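You operate a simulated robot arm through the tools that you are given. There is no shell and no other tool. Be economical: measure what you need, move in short steps, check, and stop when the job is done.

Carry out the task below with a simulated robot arm. There is one attempt and no reset: what you move stays moved.

## Task
Feed one piece, then move the tray to the yellow table.
Fine: the tray in the press; switch the work lamp on and push the bed in; one press of the green button, before the tray comes out; the other tray stays, the motor stays off, the black press knob stays.

Only the result counts: the job must be done as asked and must still hold three seconds after the hand-in. Knocking over, shifting, dropping, spilling or breaking anything else fails it.

## Robot
A 6-joint arm with a two-finger parallel gripper, fixed in place. Base frame: the origin is at the foot of the arm, x ahead of it, y to its left, z up. Lengths are in m, angles in degrees, forces in N, time in s.
With the tool pointing down near the work surface it reaches from about 0.24 to 0.66 m from the base axis. Its first joint turns from -66.0 to 66.0 degrees. Payload 2.9 kg.
Tool frame: the origin (TCP) lies between the finger pads and is the grasp point; the fingertips stand 0.03 m ahead of it; z points along the fingers, y is the line along which they close. Largest opening 0.11 m; finger width 0.02, thickness 0.01; the body of the gripper, 0.048 by 0.112 m, starts 0.055 m behind the TCP.
Orientation is that of the tool frame in the base frame, as [roll, pitch, yaw] about the fixed x, y, z axes, in that order (R = Rz(yaw) Ry(pitch) Rx(roll)). With the fingers straight down and closing along the base's y, the tool's x points along the base's -x, its y along +y and its z along -z.

## Interface
- The arm moves only by the tool step_arm. Its argument "steps" is a list of rows, each an object of numbers (a shift or turn left out is 0, a gripper value left out holds the last): "claw": the finger opening in m, from 0 to 0.11; "x", "y", "z": the shift along the tool's x, y, z in m; "ax", "ay", "az": the turn, a rotation vector about the tool's x, y, z in degrees. In form: [{"claw": .., "x": .., "y": .., "z": .., "ax": .., "ay": .., "az": ..}, ...]. A call has 1 to 10 rows; each row is the pose to reach, as a shift and turn from the pose commanded when the call began, along the tool's axes at that moment. Rows are played at 5 a second. More than 0.05 m and 8.6 degrees between two rows, or a gripper value outside its range, and nothing of the call is played. A pose out of reach is approached as far as the arm can. The call stops where the force on the tool passes 50 N (or 10 N more than at its start, if that is more) or the arm is blocked; 0.2 s more then pass. The fingers move at their own pace (about 0.108 m/s each) and stop on an object; they squeeze with about 21 N. The grip force told is the motor's: it shows also when the fingers shut on nothing. Time passes only in rows, and 0.2 s behind the last, so rows that repeat a pose let the fingers close. It gives the time, the measured TCP pose, the force on the tool (base axes), the opening and the grip force at its end, in the units of the frame above (readings bear some noise), with the torque about the TCP (base axes, N m) and any sound that the robot's microphone picked up.
- Cameras (640 x 400 px; columns grow to the right, rows downward): "scene" is fixed at [0.0768, 0.4154, 1.4191]; the picture's right is [-0.85, -0.52, 0.00], its down [-0.17, 0.27, -0.95] and it looks along [0.50, -0.81, -0.32] (base axes); focal length 300 px, centre (320, 200). "wrist" rides on the gripper at [0.072, 0.017, -0.103] in the tool frame; the picture's right is [-0.23, 0.97, 0.00], its down [-0.76, -0.18, -0.62] and it looks along [-0.61, -0.14, 0.78] (tool axes); focal length 222 px, centre (320, 200). There is no depth. A picture from a camera that has moved, and an enlarged one, comes with that camera's place and axes in the base frame and with its lens. The place of the scene camera against the robot may be out by one fixed shift of up to 0.018 m in any direction.
- capture(camera): a new picture of that camera. It takes no simulated time.
- close_up(camera, box): a new picture of the part [left, top, right, bottom] of that camera's present view, enlarged. It takes no simulated time.
- close_job(): hands the job in; it is judged then, once.

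Go step by step. Nothing tells you positions but the pictures and the camera data: compare them with the known pose of the tool, close in by small moves and look again before you grip or let go. The budget is 120 turns and 84 pictures, counting those below and the enlarged ones. Unless the task says otherwise, let go and move clear before handing in, and close with one line.

The tools are called after "Call:" by a JSON object that holds its "api" and its "payload". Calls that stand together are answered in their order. step_arm: Moves the arm, as the interface text tells. Its arguments: {"type":"object","properties":{"steps":{"type":"array","items":{"type":"object","properties":{"claw":{"type":"number"},"x":{"type":"number"},"y":{"type":"number"},"z":{"type":"number"},"ax":{"type":"number"},"ay":{"type":"number"},"az":{"type":"number"}}}}},"required":["steps"]} The other tools are called the same way: capture (camera) takes a picture; close_up (camera, box) takes an enlarged picture of a part of a camera's view; close_job () hands the job in.

At the start:

```text
time_s: 0.0
position: [0.2909, -0.1281, 1.36]
tcp_rot: [-180.0, 0.2, -180.0]
ft_force: [-0.4, -0.3, -0.3]
torque: [-0.01, 0.02, -0.03]
gripper_width: 0.1102
grasp_force: 0.0
```

scene: 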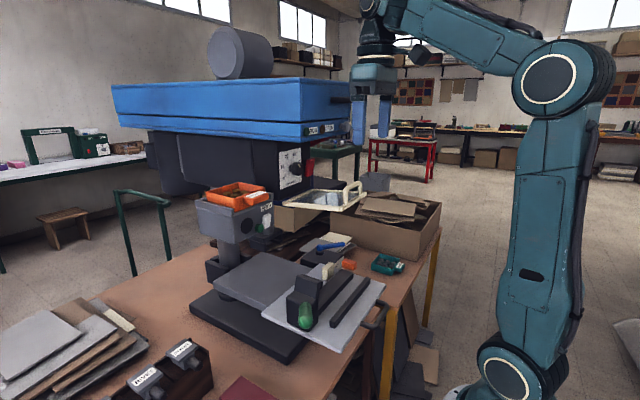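
wrist: 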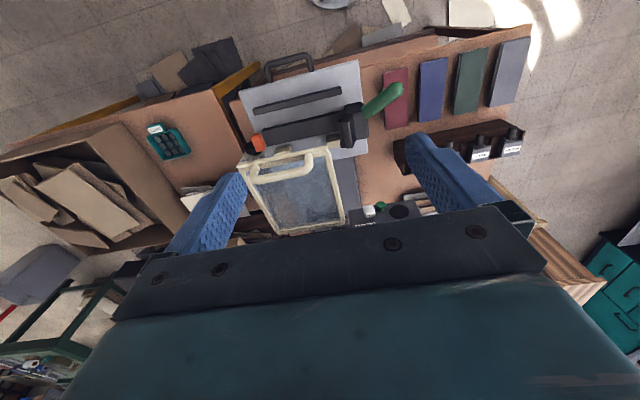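

I see a bench with a press-like machine, a bed/slide and several trays and controls. I need enlarged views to understand it.

Call:
{"api": "close_up", "payload": {"camera": "scene", "box": [180, 120, 460, 295]}}

Call:
{"api": "close_up", "payload": {"camera": "scene", "box": [160, 225, 440, 400]}}

Call:
{"api": "close_up", "payload": {"camera": "wrist", "box": [140, 40, 540, 240]}}

Call:
{"api": "close_up", "payload": {"camera": "scene", "box": [340, 80, 500, 180]}}

```text
2.29 times, centred on (320, 208) of scene
camera zoom: at [0.0768, 0.4154, 1.4191], right [-0.85, -0.52, 0.0], down [-0.17, 0.27, -0.95], along [0.5, -0.81, -0.32], focal length 686 px, centre (320, 183)
```

zoom: 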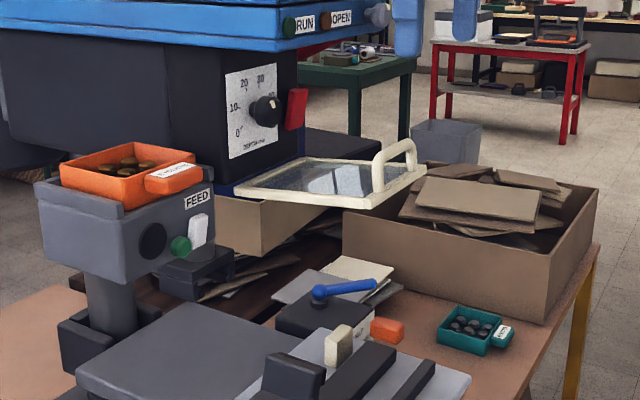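

```text
2.29 times, centred on (300, 312) of scene
camera zoom: at [0.0768, 0.4154, 1.4191], right [-0.85, -0.52, 0.0], down [-0.17, 0.27, -0.95], along [0.5, -0.81, -0.32], focal length 686 px, centre (366, -57)
```

zoom: 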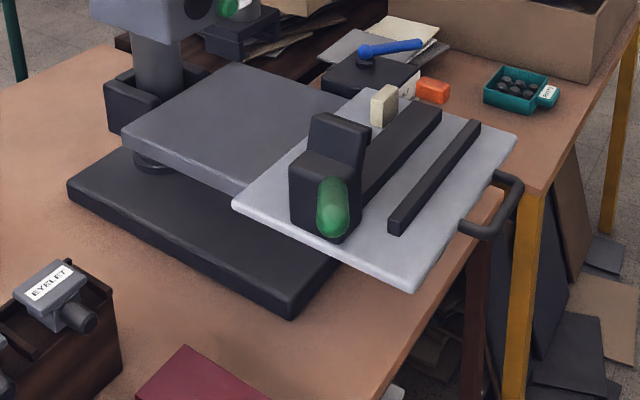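

```text
1.60 times, centred on (340, 140) of wrist
camera zoom: at [0.2171, -0.1111, 1.463], right [0.23, 0.97, 0.0], down [0.76, -0.18, 0.63], along [0.61, -0.14, -0.78], focal length 355 px, centre (288, 296)
```

zoom: 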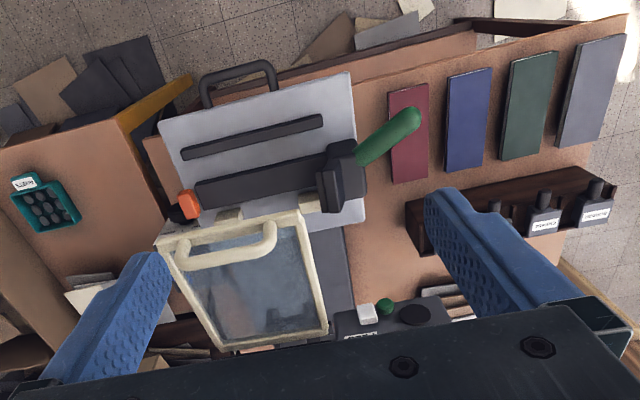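

```text
4.00 times, centred on (420, 130) of scene
camera zoom: at [0.0768, 0.4154, 1.4191], right [-0.85, -0.52, 0.0], down [-0.17, 0.27, -0.95], along [0.5, -0.81, -0.32], focal length 1200 px, centre (-80, 480)
```

zoom: 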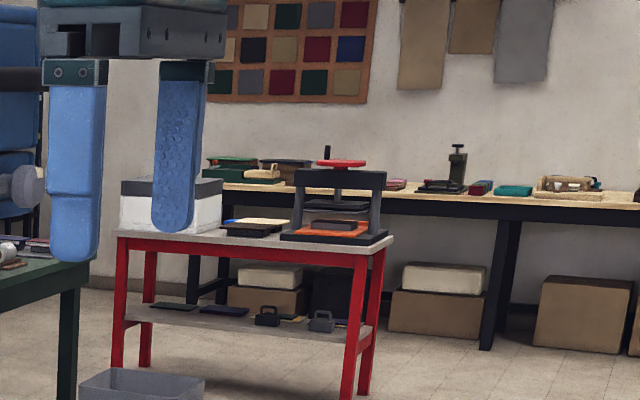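

The feeder with the orange tray, a sliding bed with a handle, and a teal tray on a neighbouring tabletop with yellow legs are visible. I zoom in on labels and switches.

Call:
{"api": "close_up", "payload": {"camera": "scene", "box": [190, 175, 290, 260]}}

Call:
{"api": "close_up", "payload": {"camera": "scene", "box": [265, 100, 385, 215]}}

Call:
{"api": "close_up", "payload": {"camera": "scene", "box": [280, 225, 420, 315]}}

Call:
{"api": "close_up", "payload": {"camera": "scene", "box": [0, 110, 210, 300]}}

Call:
{"api": "close_up", "payload": {"camera": "scene", "box": [340, 260, 500, 400]}}

```text
4.71 times, centred on (240, 218) of scene
camera zoom: at [0.0768, 0.4154, 1.4191], right [-0.85, -0.52, 0.0], down [-0.17, 0.27, -0.95], along [0.5, -0.81, -0.32], focal length 1412 px, centre (696, 118)
```

zoom: 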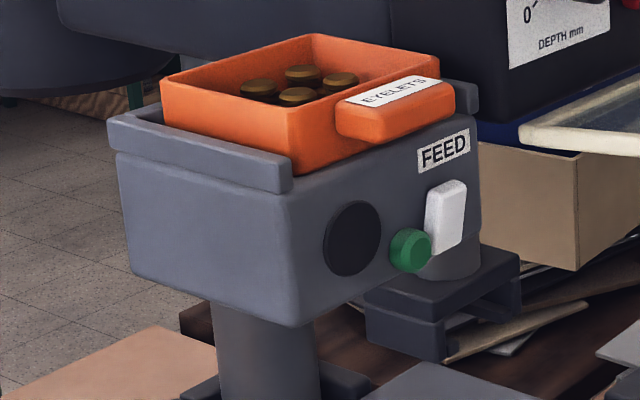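

```text
3.48 times, centred on (325, 158) of scene
camera zoom: at [0.0768, 0.4154, 1.4191], right [-0.85, -0.52, 0.0], down [-0.17, 0.27, -0.95], along [0.5, -0.81, -0.32], focal length 1044 px, centre (303, 348)
```

zoom: 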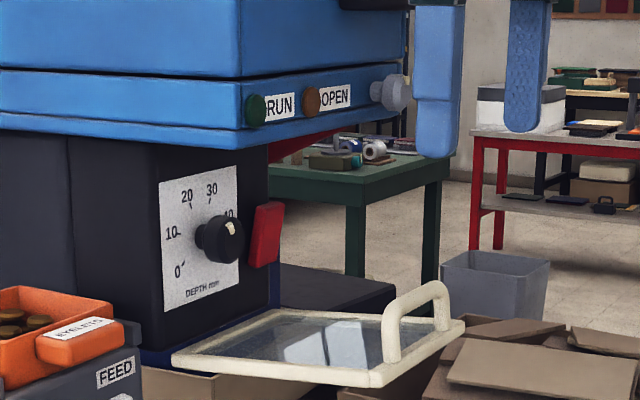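

```text
4.44 times, centred on (350, 270) of scene
camera zoom: at [0.0768, 0.4154, 1.4191], right [-0.85, -0.52, 0.0], down [-0.17, 0.27, -0.95], along [0.5, -0.81, -0.32], focal length 1334 px, centre (187, -111)
```

zoom: 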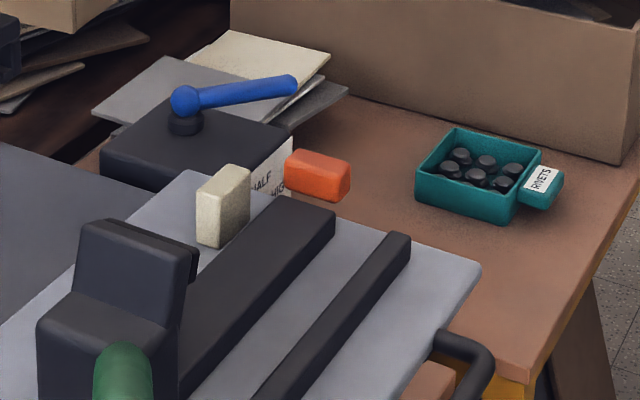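

```text
2.11 times, centred on (105, 205) of scene
camera zoom: at [0.0768, 0.4154, 1.4191], right [-0.85, -0.52, 0.0], down [-0.17, 0.27, -0.95], along [0.5, -0.81, -0.32], focal length 632 px, centre (773, 190)
```

zoom: 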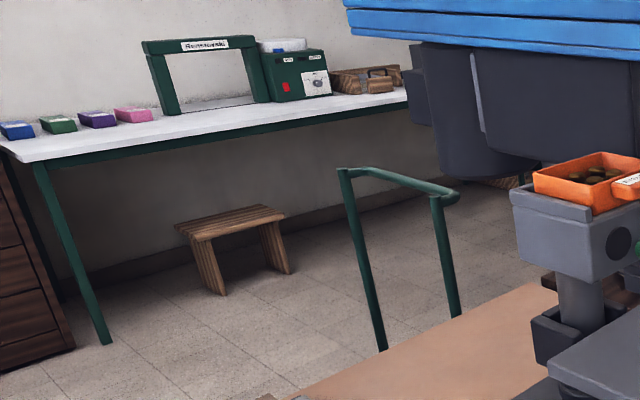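

```text
2.86 times, centred on (420, 330) of scene
camera zoom: at [0.0768, 0.4154, 1.4191], right [-0.85, -0.52, 0.0], down [-0.17, 0.27, -0.95], along [0.5, -0.81, -0.32], focal length 857 px, centre (34, -171)
```

zoom: 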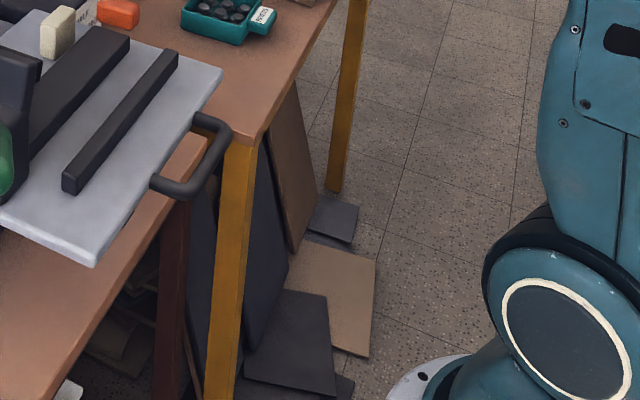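

The orange EYELETS tray sits on the feeder whose front (green button, about x 0.53, y -0.05, z 1.13) faces the robot. I tilt the tool forward to look at that front with the wrist camera.

Call:
{"api": "step_arm", "payload": {"steps": [{"ay": -8, "claw": 0.11}, {"ay": -16}, {"ay": -24}, {"ay": -32}]}}

Call:
{"api": "capture", "payload": {"camera": "wrist"}}

Call:
{"api": "capture", "payload": {"camera": "scene"}}

```text
time_s: 1.0
position: [0.2882, -0.1348, 1.4169]
tcp_rot: [-179.9, 31.8, -179.9]
ft_force: [0.6, 0.3, 0.1]
torque: [0.02, 0.0, 0.03]
gripper_width: 0.1101
grasp_force: 0.1
out of reach, approached as far as the arm can: row 3, 4
```

```text
72 pictures are left
camera wrist: at [0.1726, -0.1177, 1.4661], right [0.19, 0.97, 0.12], down [0.32, -0.18, 0.93], along [0.93, -0.14, -0.34], focal length 222 px, centre (320, 200)
```

wrist: 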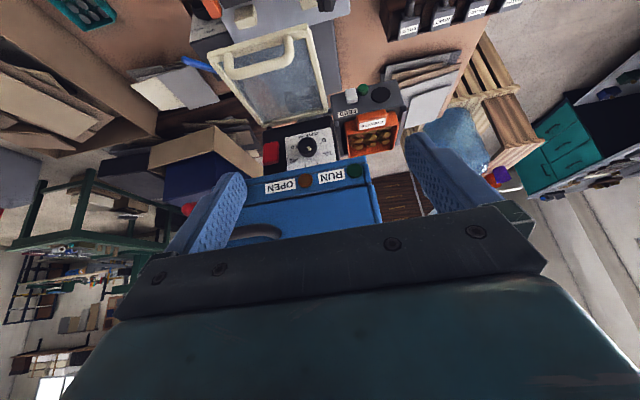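

```text
71 pictures are left
```

scene: 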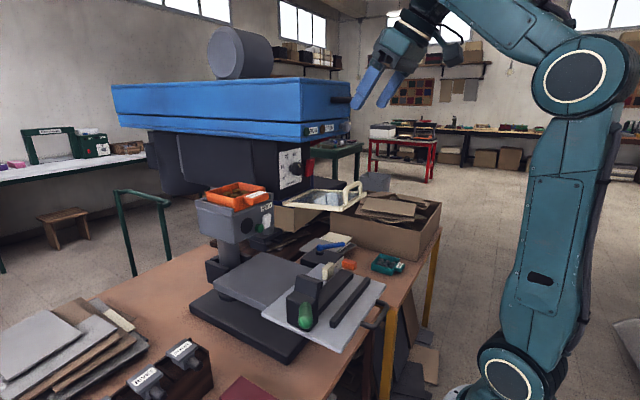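

Now I see the blue press head (RUN/OPEN), dial, red lever, guard and feeder from above. I zoom in.

Call:
{"api": "close_up", "payload": {"camera": "wrist", "box": [230, 60, 430, 220]}}

Call:
{"api": "close_up", "payload": {"camera": "wrist", "box": [60, 0, 300, 150]}}

```text
2.50 times, centred on (330, 140) of wrist
camera zoom: at [0.1726, -0.1177, 1.4661], right [0.19, 0.97, 0.12], down [0.32, -0.18, 0.93], along [0.93, -0.14, -0.34], focal length 555 px, centre (295, 350)
```

zoom: 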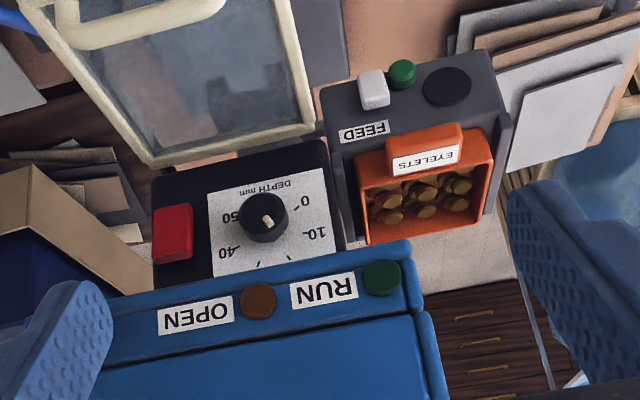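

```text
2.67 times, centred on (180, 75) of wrist
camera zoom: at [0.1726, -0.1177, 1.4661], right [0.19, 0.97, 0.12], down [0.32, -0.18, 0.93], along [0.93, -0.14, -0.34], focal length 592 px, centre (693, 533)
```

zoom: 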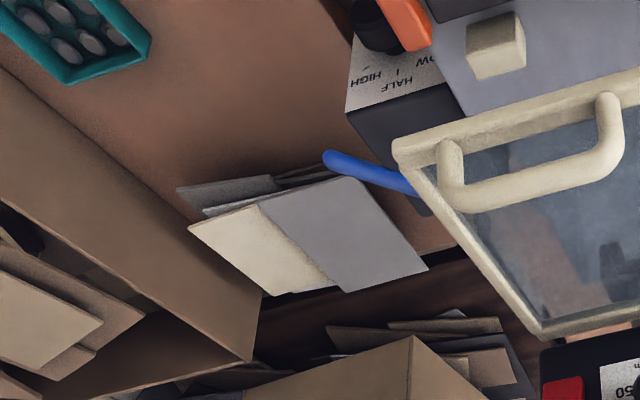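

White rocker next to the green button is presumably the work-lamp switch; I go closer to the feeder front for a good look, staying left of the guard.

Call:
{"api": "step_arm", "payload": {"steps": [{"x": 0.018, "y": 0.021, "z": 0.034}, {"x": 0.036, "y": 0.042, "z": 0.068}, {"x": 0.054, "y": 0.063, "z": 0.1}, {"x": 0.07, "y": 0.08, "z": 0.13}]}}

Call:
{"api": "close_up", "payload": {"camera": "wrist", "box": [220, 0, 420, 125]}}

Call:
{"api": "capture", "payload": {"camera": "wrist"}}

```text
time_s: 2.0
position: [0.2979, -0.0798, 1.4199]
tcp_rot: [180.0, 31.8, 180.0]
ft_force: [-0.2, 0.7, 0.1]
torque: [-0.05, -0.03, 0.01]
gripper_width: 0.1101
grasp_force: 0.0
out of reach, approached as far as the arm can: row 1, 2, 3, 4
```

```text
3.20 times, centred on (320, 62) of wrist
camera zoom: at [0.1812, -0.0625, 1.4689], right [0.19, 0.97, 0.12], down [0.32, -0.18, 0.93], along [0.93, -0.14, -0.35], focal length 711 px, centre (320, 640)
```

zoom: 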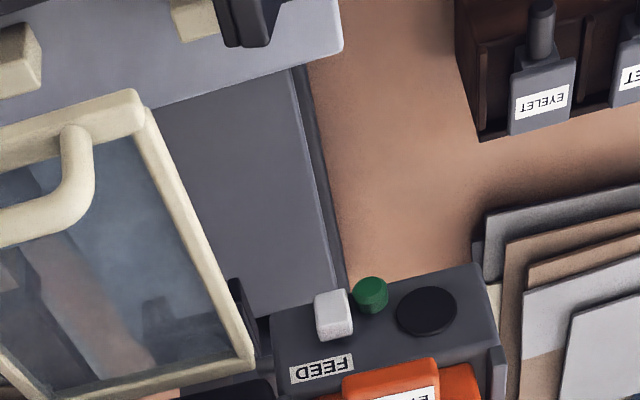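

```text
67 pictures are left
camera wrist: at [0.1812, -0.0625, 1.4689], right [0.19, 0.97, 0.12], down [0.32, -0.18, 0.93], along [0.93, -0.14, -0.35], focal length 222 px, centre (320, 200)
```

wrist: 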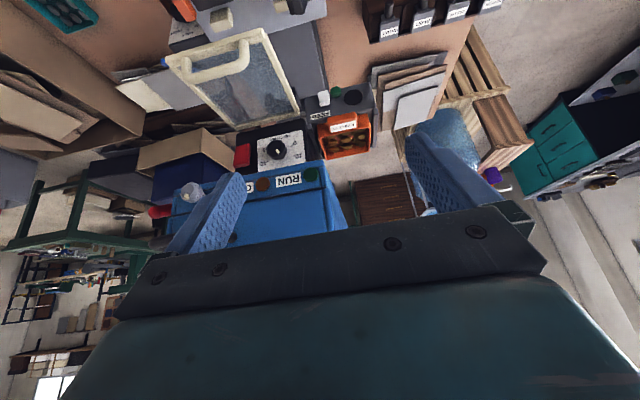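

Pose was limited because the wrist is too near the base; I move forward and down to get in reach.

Call:
{"api": "step_arm", "payload": {"steps": [{"x": -0.012, "z": 0.037}, {"x": -0.024, "z": 0.074}]}}

```text
time_s: 2.6
position: [0.3646, -0.0861, 1.4146]
tcp_rot: [180.0, 31.9, -179.9]
ft_force: [0.2, -0.3, -0.3]
torque: [-0.02, 0.02, 0.02]
gripper_width: 0.1098
grasp_force: 0.2
out of reach, approached as far as the arm can: row 1, 2
```

The tilt seems to be what limits height. I back off the tilt to about 15 degrees while staying in place, then lower.

Call:
{"api": "step_arm", "payload": {"steps": [{"ay": 8}, {"ay": 16}]}}

Call:
{"api": "capture", "payload": {"camera": "scene"}}

```text
time_s: 3.2
position: [0.3632, -0.0893, 1.4161]
tcp_rot: [177.0, 16.8, 174.3]
ft_force: [1.5, 1.7, 1.1]
torque: [-0.16, 0.09, 0.11]
gripper_width: 0.1101
grasp_force: 0.0
out of reach, approached as far as the arm can: row 1
```

```text
66 pictures are left
```

scene: 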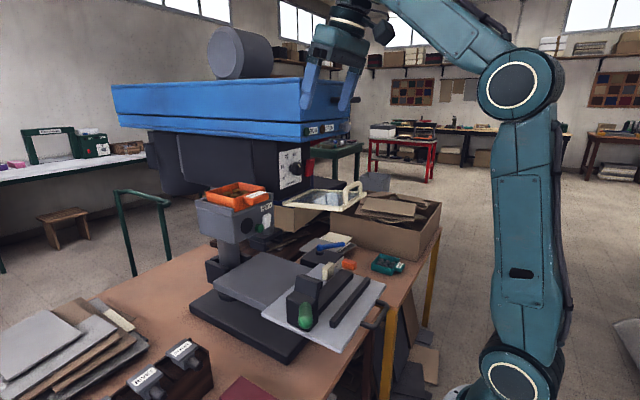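

Reached now. Next I lower by 0.1 m at this tilt.

Call:
{"api": "step_arm", "payload": {"steps": [{"x": 0.01, "z": 0.033}, {"x": 0.02, "z": 0.066}, {"x": 0.029, "z": 0.096}]}}

```text
time_s: 4.0
position: [0.372, -0.1017, 1.3304]
tcp_rot: [-178.6, 15.7, -179.9]
ft_force: [0.1, 0.4, 0.2]
torque: [0.0, 0.01, 0.02]
gripper_width: 0.1099
grasp_force: 0.0
out of reach, approached as far as the arm can: row 3
```

Limited again near z 1.33. I test whether going further out along x permits going lower with the same tilt.

Call:
{"api": "step_arm", "payload": {"steps": [{"x": -0.04, "z": 0.012, "y": 0.02}, {"x": -0.06, "z": 0.045, "y": 0.04}, {"x": -0.05, "z": 0.08, "y": 0.06}]}}

```text
time_s: 4.6
position: [0.4217, -0.0593, 1.3122]
tcp_rot: [179.7, 16.2, 177.9]
ft_force: [-37.3, 0.7, -7.3]
torque: [0.2, -2.19, -1.16]
gripper_width: 0.1097
grasp_force: 0.1
out of reach, approached as far as the arm can: row 2
stopped in row 2: the force on the tool passed its limit at 82 N (the readings are from after the stop); the commanded pose is now the measured one
```

I touched the blue press head; I back off at once and look.

Call:
{"api": "step_arm", "payload": {"steps": [{"x": 0.03}, {"x": 0.06}]}}

Call:
{"api": "capture", "payload": {"camera": "scene"}}

Call:
{"api": "capture", "payload": {"camera": "wrist"}}

```text
time_s: 5.2
position: [0.3728, -0.0562, 1.3263]
tcp_rot: [179.9, 15.8, 178.5]
ft_force: [-0.6, -0.1, 0.0]
torque: [0.05, -0.01, 0.0]
gripper_width: 0.1099
grasp_force: 0.0
out of reach, approached as far as the arm can: row 1, 2
```

```text
65 pictures are left
```

scene: 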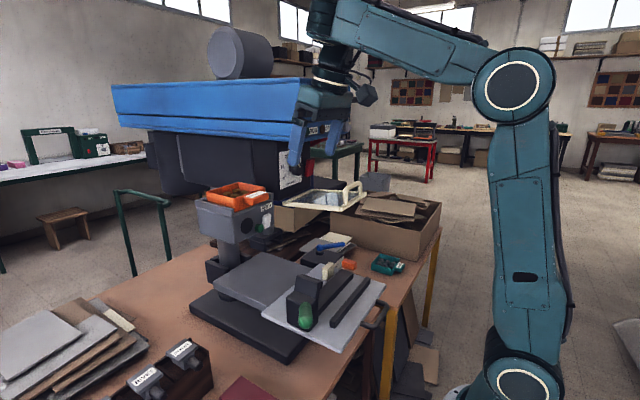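

```text
64 pictures are left
camera wrist: at [0.2746, -0.0365, 1.4052], right [0.24, 0.97, 0.06], down [0.56, -0.19, 0.81], along [0.79, -0.16, -0.59], focal length 222 px, centre (320, 200)
```

wrist: 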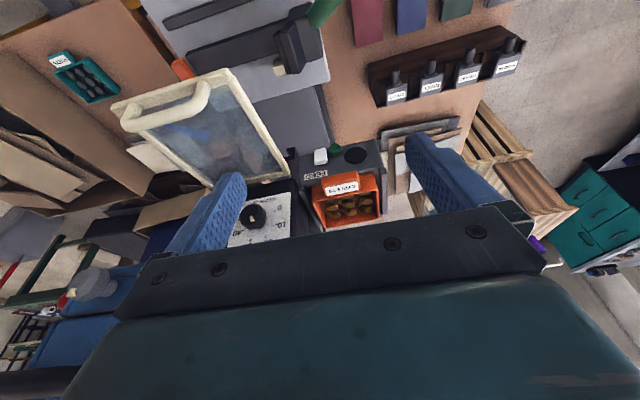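

The head is undisturbed. I straighten the tool to vertical here and test lowering in free space left of the guard.

Call:
{"api": "step_arm", "payload": {"steps": [{"ay": 8, "y": 0.02}, {"ay": 15.8, "y": 0.04}, {"ay": 15.8, "y": 0.06}]}}

Call:
{"api": "step_arm", "payload": {"steps": [{"z": 0.03}, {"z": 0.06}, {"z": 0.09}, {"z": 0.12}]}}

```text
time_s: 6.0
position: [0.3733, 0.0044, 1.3257]
tcp_rot: [179.8, 0.2, 177.6]
ft_force: [0.4, 1.2, 0.9]
torque: [-0.05, 0.0, 0.01]
gripper_width: 0.11
grasp_force: 0.1
out of reach, approached as far as the arm can: row 1
```

```text
time_s: 7.0
position: [0.3748, 0.0023, 1.2033]
tcp_rot: [179.8, 0.4, 178.4]
ft_force: [-1.1, 0.1, 0.4]
torque: [0.01, 0.01, -0.02]
gripper_width: 0.1099
grasp_force: 0.0
```

Lowering with a vertical tool works. I test a small tilt here and a further lowering.

Call:
{"api": "step_arm", "payload": {"steps": [{"ay": -8}, {"ay": -16}]}}

Call:
{"api": "capture", "payload": {"camera": "wrist"}}

Call:
{"api": "capture", "payload": {"camera": "scene"}}

```text
time_s: 7.6
position: [0.3754, 0.0041, 1.2055]
tcp_rot: [179.9, 16.4, 178.4]
ft_force: [-1.0, 0.0, -0.1]
torque: [-0.04, -0.03, 0.01]
gripper_width: 0.1098
grasp_force: 0.1
```

```text
63 pictures are left
camera wrist: at [0.2766, 0.0233, 1.2834], right [0.24, 0.97, 0.07], down [0.55, -0.19, 0.81], along [0.8, -0.16, -0.58], focal length 222 px, centre (320, 200)
```

wrist: 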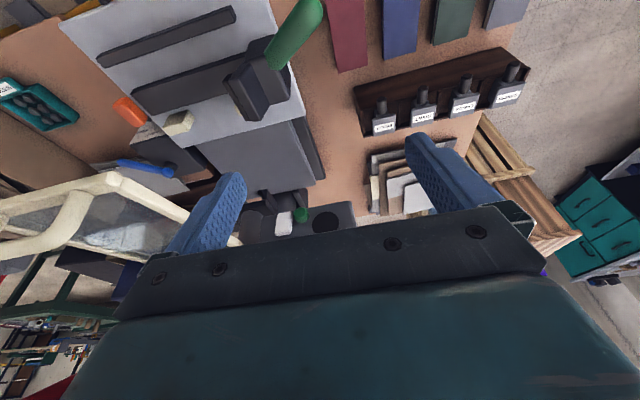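

```text
62 pictures are left
```

scene: 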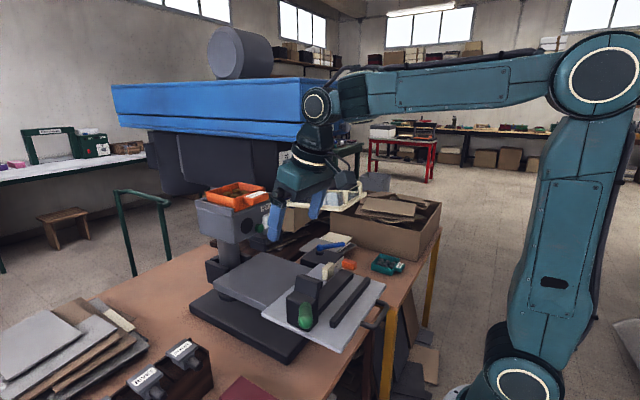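

Here tilting works. I keep tilting toward horizontal.

Call:
{"api": "step_arm", "payload": {"steps": [{"ay": -8}, {"ay": -16}, {"ay": -24}, {"ay": -32}, {"ay": -40}]}}

Call:
{"api": "capture", "payload": {"camera": "wrist"}}

Call:
{"api": "capture", "payload": {"camera": "scene"}}

```text
time_s: 8.8
position: [0.3759, 0.0036, 1.2043]
tcp_rot: [179.8, 56.4, 178.2]
ft_force: [0.3, 0.2, -0.1]
torque: [0.02, 0.01, -0.01]
gripper_width: 0.1102
grasp_force: 0.1
```

```text
61 pictures are left
camera wrist: at [0.2489, 0.0237, 1.2015], right [0.15, 0.97, 0.19], down [-0.1, -0.18, 0.98], along [0.98, -0.17, 0.07], focal length 222 px, centre (320, 200)
```

wrist: 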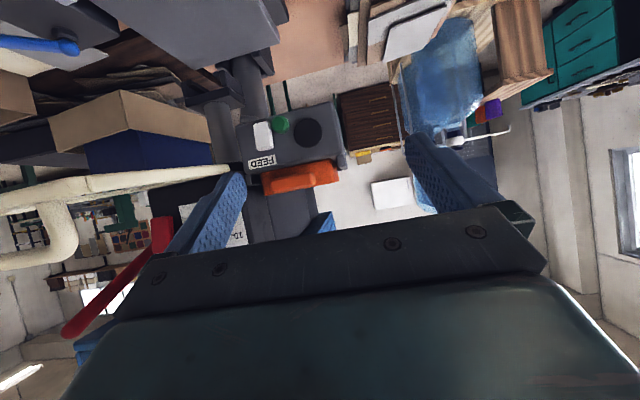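

```text
60 pictures are left
```

scene: 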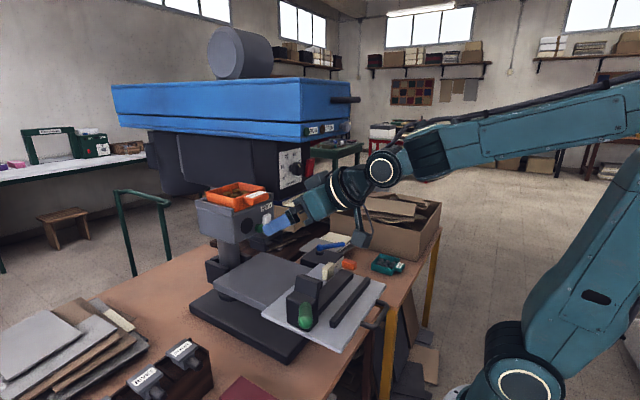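

Now the camera looks straight at the feeder front. Zoom.

Call:
{"api": "close_up", "payload": {"camera": "wrist", "box": [220, 90, 380, 190]}}

Call:
{"api": "close_up", "payload": {"camera": "wrist", "box": [0, 100, 320, 300]}}

```text
4.00 times, centred on (300, 140) of wrist
camera zoom: at [0.2489, 0.0237, 1.2015], right [0.15, 0.97, 0.19], down [-0.1, -0.18, 0.98], along [0.98, -0.17, 0.07], focal length 888 px, centre (400, 440)
```

zoom: 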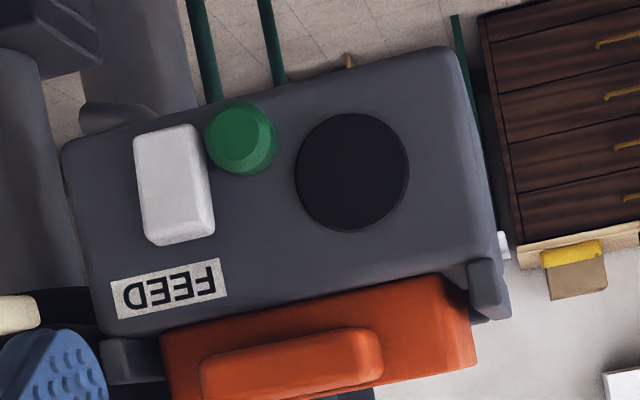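

```text
2.00 times, centred on (160, 200) of wrist
camera zoom: at [0.2489, 0.0237, 1.2015], right [0.15, 0.97, 0.19], down [-0.1, -0.18, 0.98], along [0.98, -0.17, 0.07], focal length 444 px, centre (640, 200)
```

zoom: 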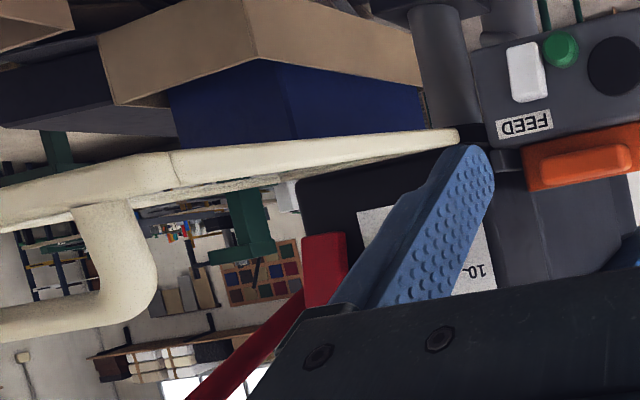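

The white rocker (about x 0.525, y -0.08, z 1.128) looks to have its top end out. I tilt further to about 75 degrees and close the fingers.

Call:
{"api": "step_arm", "payload": {"steps": [{"ay": -8, "claw": 0.0}, {"ay": -16}, {"ay": -18.6}, {"ay": -18.6}, {"ay": -18.6}]}}

Call:
{"api": "close_up", "payload": {"camera": "wrist", "box": [160, 80, 480, 280]}}

Call:
{"api": "close_up", "payload": {"camera": "scene", "box": [200, 170, 360, 270]}}

```text
time_s: 10.0
position: [0.3757, 0.0018, 1.2051]
tcp_rot: [179.6, 74.9, 178.0]
ft_force: [0.1, 0.6, 0.0]
torque: [-0.01, 0.02, 0.01]
gripper_width: 0.0001
grasp_force: 21.1
```

```text
2.00 times, centred on (320, 180) of wrist
camera zoom: at [0.2566, 0.0236, 1.1614], right [0.09, 0.97, 0.22], down [-0.41, -0.17, 0.9], along [0.91, -0.17, 0.38], focal length 444 px, centre (320, 240)
```

zoom: 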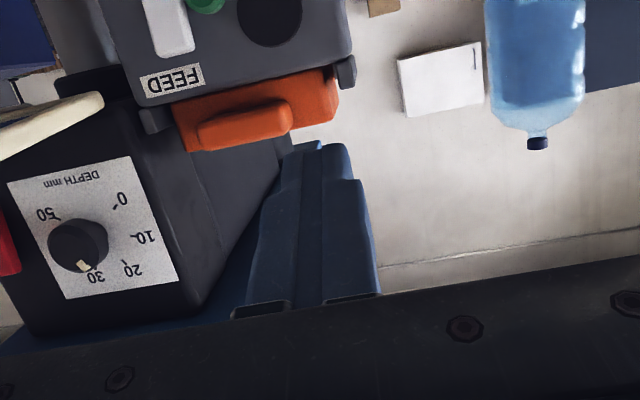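

```text
4.00 times, centred on (280, 220) of scene
camera zoom: at [0.0768, 0.4154, 1.4191], right [-0.85, -0.52, 0.0], down [-0.17, 0.27, -0.95], along [0.5, -0.81, -0.32], focal length 1200 px, centre (480, 120)
```

zoom: 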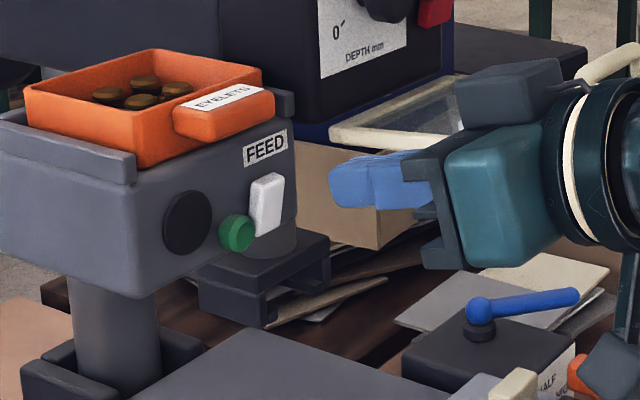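

The guard's edge is near y -0.13, so I yaw the tool about -28 degrees to approach the rocker from the left, in place first.

Call:
{"api": "step_arm", "payload": {"steps": [{"ax": 6.75, "az": 1.8}, {"ax": 13.5, "az": 3.6}, {"ax": 20.25, "az": 5.4}, {"ax": 27, "az": 7.3}]}}

```text
time_s: 11.0
position: [0.375, 0.0028, 1.2047]
tcp_rot: [179.3, 74.8, 149.8]
ft_force: [-0.9, 0.3, -0.5]
torque: [0.0, 0.0, 0.0]
gripper_width: 0.0001
grasp_force: 21.0
```

Now I approach so the fingertips stand ~3 cm in front of the rocker's top end.

Call:
{"api": "step_arm", "payload": {"steps": [{"x": 0.009, "y": -0.006, "z": 0.03}, {"x": 0.018, "y": -0.012, "z": 0.06}, {"x": 0.026, "y": -0.0175, "z": 0.09}, {"x": 0.026, "y": -0.0175, "z": 0.115}]}}

Call:
{"api": "close_up", "payload": {"camera": "wrist", "box": [220, 60, 420, 185]}}

Call:
{"api": "close_up", "payload": {"camera": "scene", "box": [200, 170, 360, 270]}}

```text
time_s: 12.0
position: [0.4598, -0.0652, 1.1491]
tcp_rot: [179.6, 74.8, 150.1]
ft_force: [0.5, -0.7, -1.0]
torque: [0.0, 0.0, -0.05]
gripper_width: 0.0001
grasp_force: 21.1
```

```text
3.20 times, centred on (320, 122) of wrist
camera zoom: at [0.3637, 0.0098, 1.1059], right [0.53, 0.82, 0.22], down [-0.44, 0.04, 0.9], along [0.72, -0.57, 0.38], focal length 711 px, centre (320, 448)
```

zoom: 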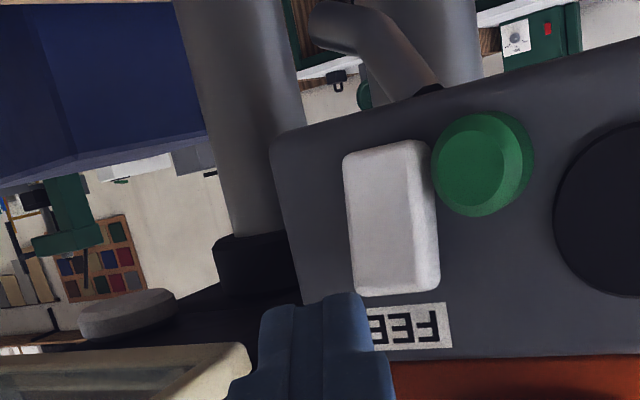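

```text
4.00 times, centred on (280, 220) of scene
camera zoom: at [0.0768, 0.4154, 1.4191], right [-0.85, -0.52, 0.0], down [-0.17, 0.27, -0.95], along [0.5, -0.81, -0.32], focal length 1200 px, centre (480, 120)
```

zoom: 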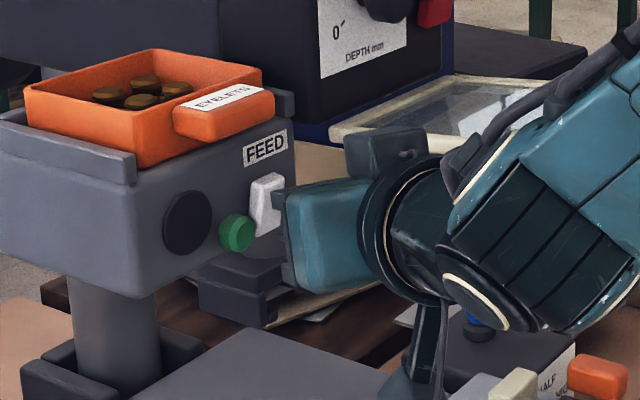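

Rocker centre is at about (0.53, -0.082, 1.126). I advance in small rows toward its top end.

Call:
{"api": "step_arm", "payload": {"steps": [{"x": -0.0079, "y": 0.0072, "z": 0.0294}, {"x": -0.0091, "y": 0.0097, "z": 0.0336}, {"x": -0.0102, "y": 0.0122, "z": 0.0378}]}}

Call:
{"api": "close_up", "payload": {"camera": "wrist", "box": [220, 60, 420, 185]}}

```text
time_s: 12.8
position: [0.4968, -0.0728, 1.1485]
tcp_rot: [179.7, 74.7, 150.3]
ft_force: [-9.8, 4.5, 0.7]
torque: [0.0, 0.0, 0.05]
gripper_width: 0.0001
grasp_force: 21.0
heard: click
```

```text
3.20 times, centred on (320, 122) of wrist
camera zoom: at [0.4021, 0.0016, 1.1061], right [0.53, 0.82, 0.22], down [-0.44, 0.04, 0.9], along [0.73, -0.57, 0.38], focal length 711 px, centre (320, 448)
```

zoom: 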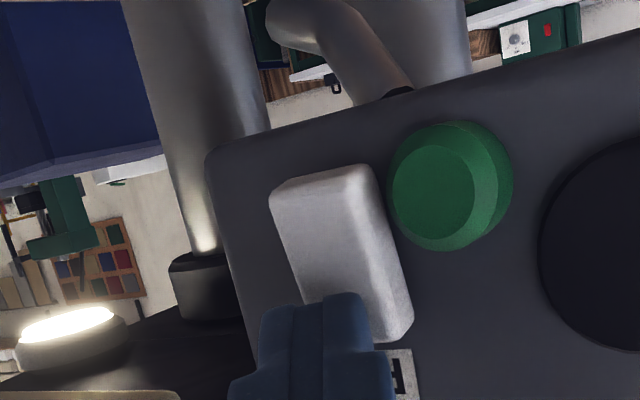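

The rocker clicked and the work lamp is lit. I retreat and bring the tool back to vertical, then look at the bed.

Call:
{"api": "step_arm", "payload": {"steps": [{"x": 0.0102, "y": -0.0122, "z": -0.0378}, {"x": 0.0042, "y": -0.005, "z": -0.0678}, {"x": -0.005, "y": 0.0, "z": -0.1}, {"x": -0.0158, "y": 0.0053, "z": -0.145}, {"x": -0.0158, "y": 0.0053, "z": -0.145, "ax": -6.75, "az": -1.8}, {"x": -0.0158, "y": 0.0053, "z": -0.145, "ax": -13.5, "az": -3.6}, {"x": -0.0158, "y": 0.0053, "z": -0.145, "ax": -20.25, "az": -5.4}, {"x": -0.0158, "y": 0.0053, "z": -0.145, "ax": -27, "az": -7.3}]}}

Call:
{"api": "step_arm", "payload": {"steps": [{"ay": 8}, {"ay": 16}, {"ay": 24}, {"ay": 32}, {"ay": 40}, {"ay": 48}, {"ay": 56}, {"ay": 64}, {"ay": 72}, {"ay": 75}]}}

Call:
{"api": "capture", "payload": {"camera": "wrist"}}

Call:
{"api": "capture", "payload": {"camera": "scene"}}

```text
time_s: 14.6
position: [0.3818, -0.0015, 1.2033]
tcp_rot: [179.7, 75.0, 178.4]
ft_force: [-0.3, 0.0, -0.5]
torque: [0.01, 0.0, -0.01]
gripper_width: 0.0002
grasp_force: 20.8
```

```text
time_s: 16.8
position: [0.3822, -0.0006, 1.2033]
tcp_rot: [-180.0, -0.3, 178.4]
ft_force: [-0.1, 0.5, 0.4]
torque: [0.0, -0.03, 0.0]
gripper_width: 0.0
grasp_force: 21.0
```

```text
52 pictures are left
camera wrist: at [0.3103, 0.0186, 1.3066], right [0.25, 0.97, 0.0], down [0.76, -0.2, 0.62], along [0.6, -0.16, -0.78], focal length 222 px, centre (320, 200)
```

wrist: 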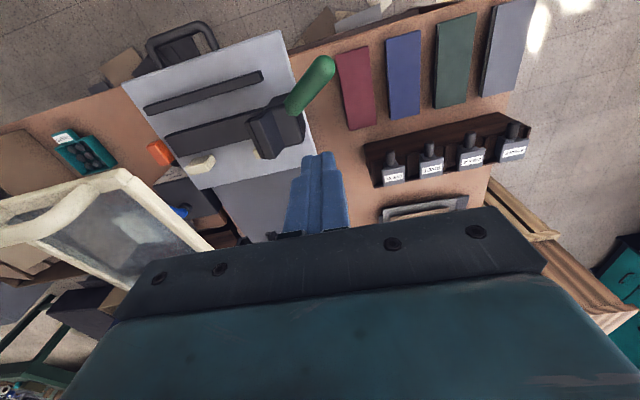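

```text
51 pictures are left
```

scene: 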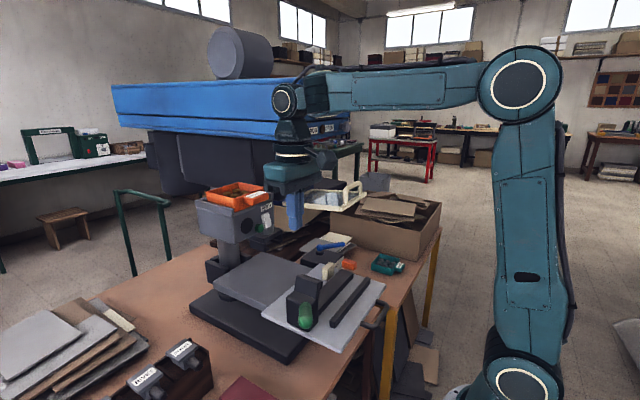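

The lamp is on. The bed's near edge is about x 0.305, y -0.325..-0.04, z 0.89; I'll push its left end (clear of the guard) with closed fingers. First I move back to x 0.265.

Call:
{"api": "step_arm", "payload": {"steps": [{"x": 0.04, "y": -0.018}, {"x": 0.08, "y": -0.037}, {"x": 0.118, "y": -0.055}]}}

Call:
{"api": "step_arm", "payload": {"steps": [{"z": 0.045}, {"z": 0.09}, {"z": 0.135}, {"z": 0.18}, {"z": 0.22}]}}

Call:
{"api": "capture", "payload": {"camera": "wrist"}}

Call:
{"api": "capture", "payload": {"camera": "scene"}}

```text
time_s: 17.6
position: [0.2614, -0.0516, 1.2014]
tcp_rot: [179.9, -0.1, 178.5]
ft_force: [-1.1, -0.5, -0.2]
torque: [0.02, 0.01, 0.02]
gripper_width: 0.0001
grasp_force: 21.3
```

```text
time_s: 18.8
position: [0.2613, -0.0534, 0.9841]
tcp_rot: [179.9, -0.1, 178.5]
ft_force: [0.1, 0.2, 0.5]
torque: [0.01, 0.02, -0.01]
gripper_width: 0.0
grasp_force: 20.6
```

```text
50 pictures are left
camera wrist: at [0.1897, -0.0332, 1.087], right [0.25, 0.97, 0.0], down [0.76, -0.2, 0.62], along [0.6, -0.16, -0.78], focal length 222 px, centre (320, 200)
```

wrist: 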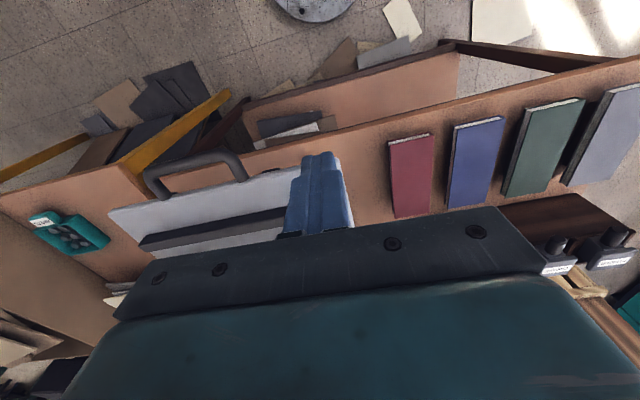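

```text
49 pictures are left
```

scene: 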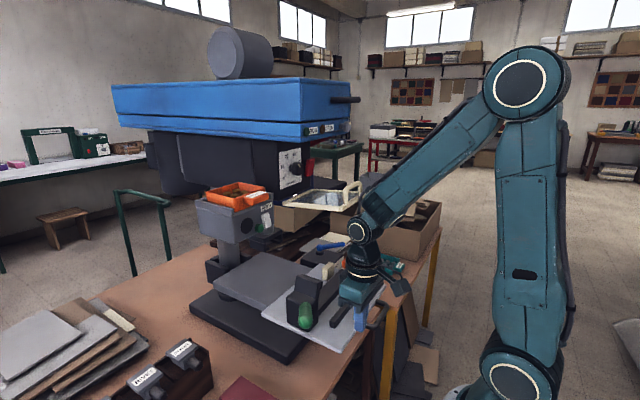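

The plate edge is just ahead of the fingers. I lower behind the edge.

Call:
{"api": "step_arm", "payload": {"steps": [{"x": 0.003, "y": -0.01, "z": 0.04}, {"x": 0.003, "y": -0.01, "z": 0.086}]}}

Call:
{"api": "capture", "payload": {"camera": "wrist"}}

Call:
{"api": "close_up", "payload": {"camera": "scene", "box": [260, 230, 420, 360]}}

```text
time_s: 19.4
position: [0.2575, -0.0606, 0.8953]
tcp_rot: [179.9, -0.1, 178.4]
ft_force: [0.0, 0.3, 0.6]
torque: [0.02, 0.01, -0.02]
gripper_width: 0.0
grasp_force: 21.1
```

```text
48 pictures are left
camera wrist: at [0.1854, -0.0428, 0.999], right [0.25, 0.97, 0.0], down [0.76, -0.2, 0.62], along [0.6, -0.16, -0.78], focal length 222 px, centre (320, 200)
```

wrist: 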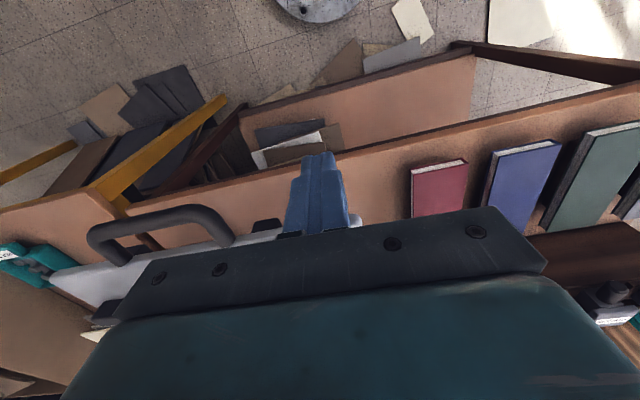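

```text
3.08 times, centred on (340, 295) of scene
camera zoom: at [0.0768, 0.4154, 1.4191], right [-0.85, -0.52, 0.0], down [-0.17, 0.27, -0.95], along [0.5, -0.81, -0.32], focal length 923 px, centre (258, -92)
```

zoom: 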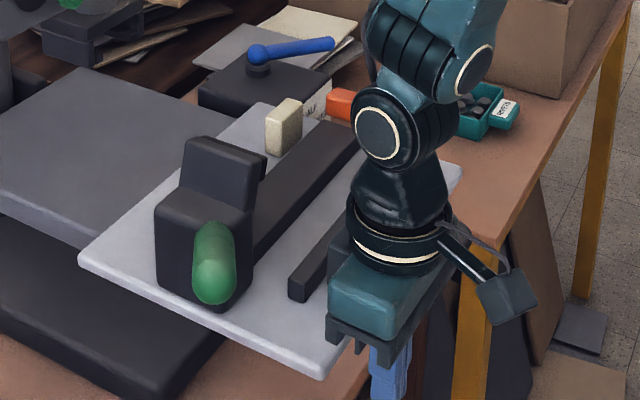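

Fingers are behind the plate edge. I push forward 6 cm and watch the force.

Call:
{"api": "step_arm", "payload": {"steps": [{"x": -0.02}, {"x": -0.035}, {"x": -0.05}, {"x": -0.065}, {"x": -0.08}]}}

Call:
{"api": "capture", "payload": {"camera": "scene"}}

```text
time_s: 20.6
position: [0.3393, -0.0648, 0.897]
tcp_rot: [179.9, -0.1, 178.4]
ft_force: [-0.6, -0.1, 0.2]
torque: [-0.02, 0.0, -0.02]
gripper_width: 0.0
grasp_force: 21.0
```

```text
46 pictures are left
```

scene: 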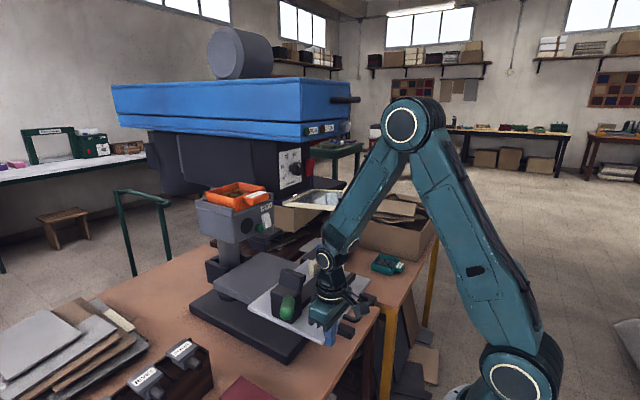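

The bed slides freely. I continue, keeping a little more to the left of the guard.

Call:
{"api": "step_arm", "payload": {"steps": [{"x": -0.01, "y": 0.006}, {"x": -0.025, "y": 0.008}, {"x": -0.04, "y": 0.009}]}}

Call:
{"api": "capture", "payload": {"camera": "scene"}}

Call:
{"api": "capture", "payload": {"camera": "wrist"}}

```text
time_s: 21.4
position: [0.3784, -0.0543, 0.8969]
tcp_rot: [179.9, -0.1, 178.5]
ft_force: [-0.9, -0.8, 0.7]
torque: [0.0, 0.06, -0.02]
gripper_width: 0.0001
grasp_force: 21.0
```

```text
45 pictures are left
```

scene: 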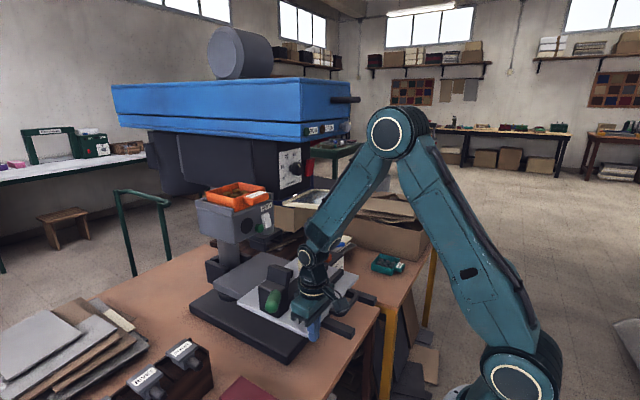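

```text
44 pictures are left
camera wrist: at [0.3068, -0.0369, 0.9998], right [0.25, 0.97, 0.0], down [0.76, -0.2, 0.62], along [0.6, -0.16, -0.78], focal length 222 px, centre (320, 200)
```

wrist: 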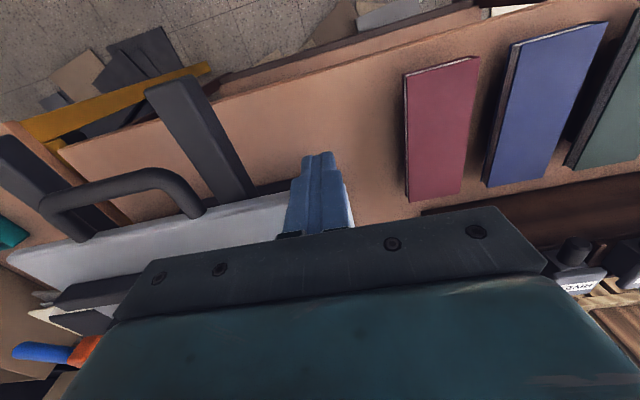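

Still free. Continue 4.5 cm, in small rows.

Call:
{"api": "step_arm", "payload": {"steps": [{"x": -0.012}, {"x": -0.024}, {"x": -0.036}, {"x": -0.048}]}}

Call:
{"api": "capture", "payload": {"camera": "scene"}}

```text
time_s: 22.4
position: [0.4276, -0.0562, 0.8966]
tcp_rot: [179.9, -0.1, 178.5]
ft_force: [-0.6, -0.5, 1.2]
torque: [0.04, -0.01, 0.0]
gripper_width: 0.0001
grasp_force: 20.9
```

```text
43 pictures are left
```

scene: 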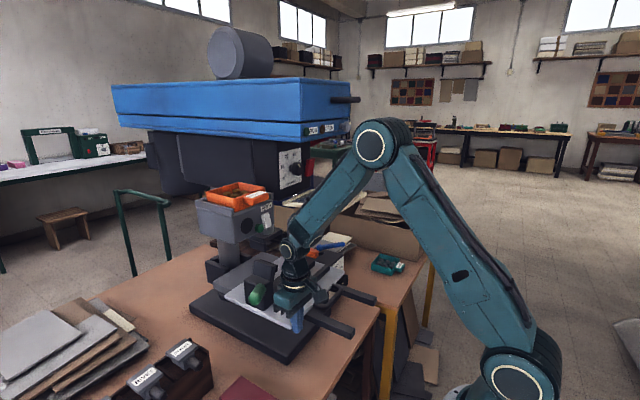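

Let me zoom to judge how far the bed still has to go and clearance to the feeder and guard.

Call:
{"api": "close_up", "payload": {"camera": "scene", "box": [180, 180, 400, 350]}}

Call:
{"api": "capture", "payload": {"camera": "wrist"}}

```text
2.35 times, centred on (290, 265) of scene
camera zoom: at [0.0768, 0.4154, 1.4191], right [-0.85, -0.52, 0.0], down [-0.17, 0.27, -0.95], along [0.5, -0.81, -0.32], focal length 706 px, centre (391, 47)
```

zoom: 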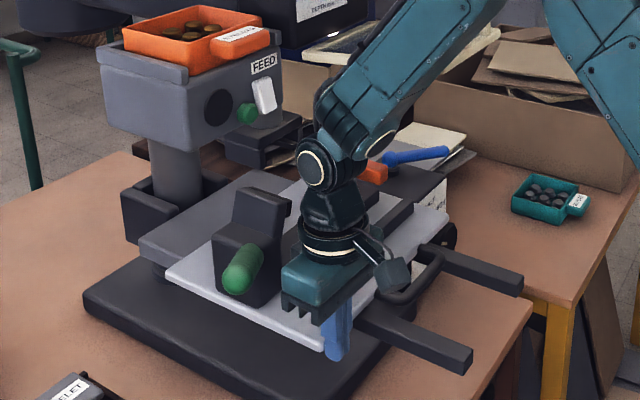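

```text
41 pictures are left
camera wrist: at [0.356, -0.038, 0.9997], right [0.25, 0.97, 0.0], down [0.76, -0.2, 0.62], along [0.6, -0.16, -0.78], focal length 222 px, centre (320, 200)
```

wrist: 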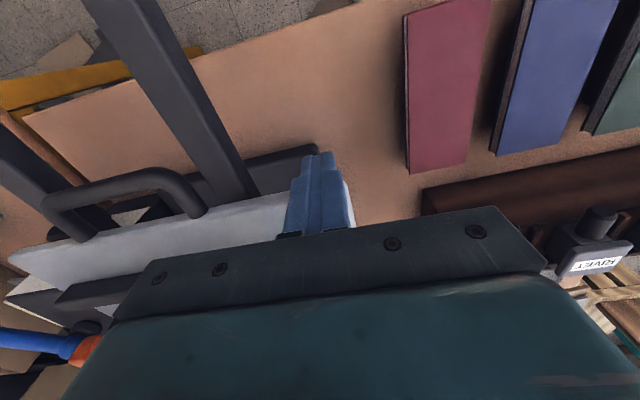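

Clear so far; I lean the wrist back while continuing the push, to keep the arm away from guard and feeder.

Call:
{"api": "step_arm", "payload": {"steps": [{"x": -0.004, "ay": -8}, {"x": -0.01, "ay": -16}, {"x": -0.018, "ay": -24}, {"x": -0.03, "ay": -30}, {"x": -0.042, "ay": -30}]}}

Call:
{"api": "close_up", "payload": {"camera": "scene", "box": [180, 180, 400, 350]}}

```text
time_s: 23.6
position: [0.4684, -0.0568, 0.8983]
tcp_rot: [179.9, 30.1, 178.4]
ft_force: [-0.2, -0.4, 1.4]
torque: [-0.02, -0.03, 0.0]
gripper_width: 0.0001
grasp_force: 20.7
```

```text
2.35 times, centred on (290, 265) of scene
camera zoom: at [0.0768, 0.4154, 1.4191], right [-0.85, -0.52, 0.0], down [-0.17, 0.27, -0.95], along [0.5, -0.81, -0.32], focal length 706 px, centre (391, 47)
```

zoom: 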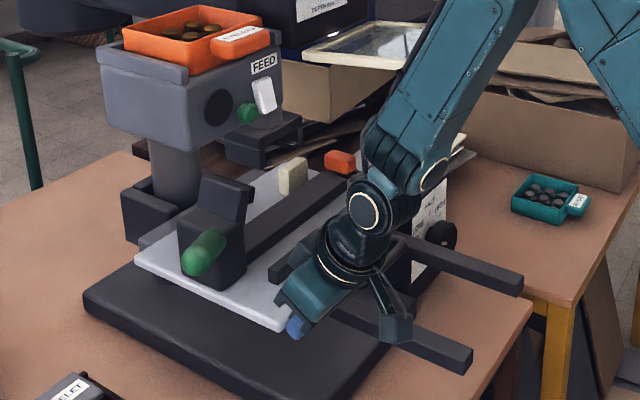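

Almost in. I continue with small forward steps until it stops.

Call:
{"api": "step_arm", "payload": {"steps": [{"x": -0.009, "z": 0.005}, {"x": -0.017, "z": 0.01}, {"x": -0.026, "z": 0.015}, {"x": -0.035, "z": 0.02}]}}

Call:
{"api": "close_up", "payload": {"camera": "scene", "box": [180, 180, 400, 350]}}

```text
time_s: 24.6
position: [0.4977, -0.0606, 0.8926]
tcp_rot: [179.8, 28.4, 178.3]
ft_force: [-2.4, -1.6, -2.9]
torque: [0.0, 0.09, 0.03]
gripper_width: 0.0
grasp_force: 20.9
stopped in row 4: the force on the tool passed its limit at 89 N (the readings are from after the stop); the commanded pose is now the measured one
```

```text
2.35 times, centred on (290, 265) of scene
camera zoom: at [0.0768, 0.4154, 1.4191], right [-0.85, -0.52, 0.0], down [-0.17, 0.27, -0.95], along [0.5, -0.81, -0.32], focal length 706 px, centre (391, 47)
```

zoom: 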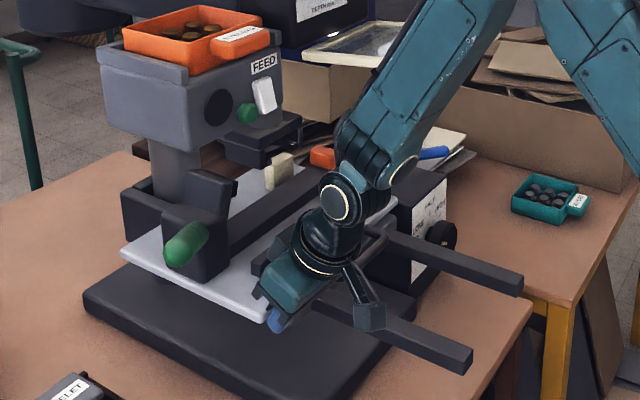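

It met a hard stop. I give one gentle further nudge to confirm the bed is home.

Call:
{"api": "step_arm", "payload": {"steps": [{"x": -0.002, "z": 0.001}, {"x": -0.0035, "z": 0.002}, {"x": -0.005, "z": 0.003}, {"x": -0.005, "z": 0.003}]}}

Call:
{"api": "capture", "payload": {"camera": "wrist"}}

```text
time_s: 25.6
position: [0.4993, -0.0587, 0.8902]
tcp_rot: [179.7, 27.7, 178.2]
ft_force: [-24.3, -3.5, -4.8]
torque: [-0.17, 0.57, -0.04]
gripper_width: 0.0001
grasp_force: 21.1
```

```text
38 pictures are left
camera wrist: at [0.3874, -0.0386, 0.9475], right [0.23, 0.97, 0.11], down [0.38, -0.19, 0.91], along [0.9, -0.17, -0.41], focal length 222 px, centre (320, 200)
```

wrist: 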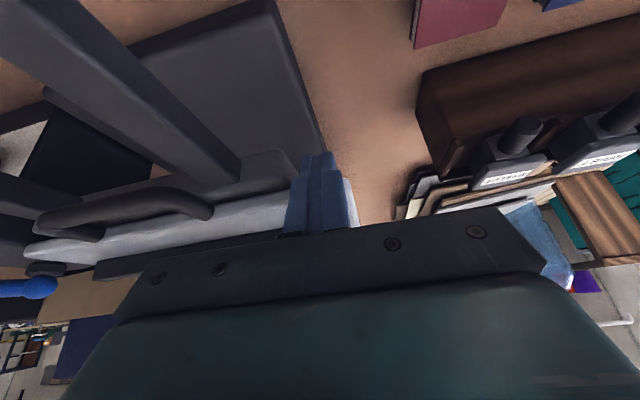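

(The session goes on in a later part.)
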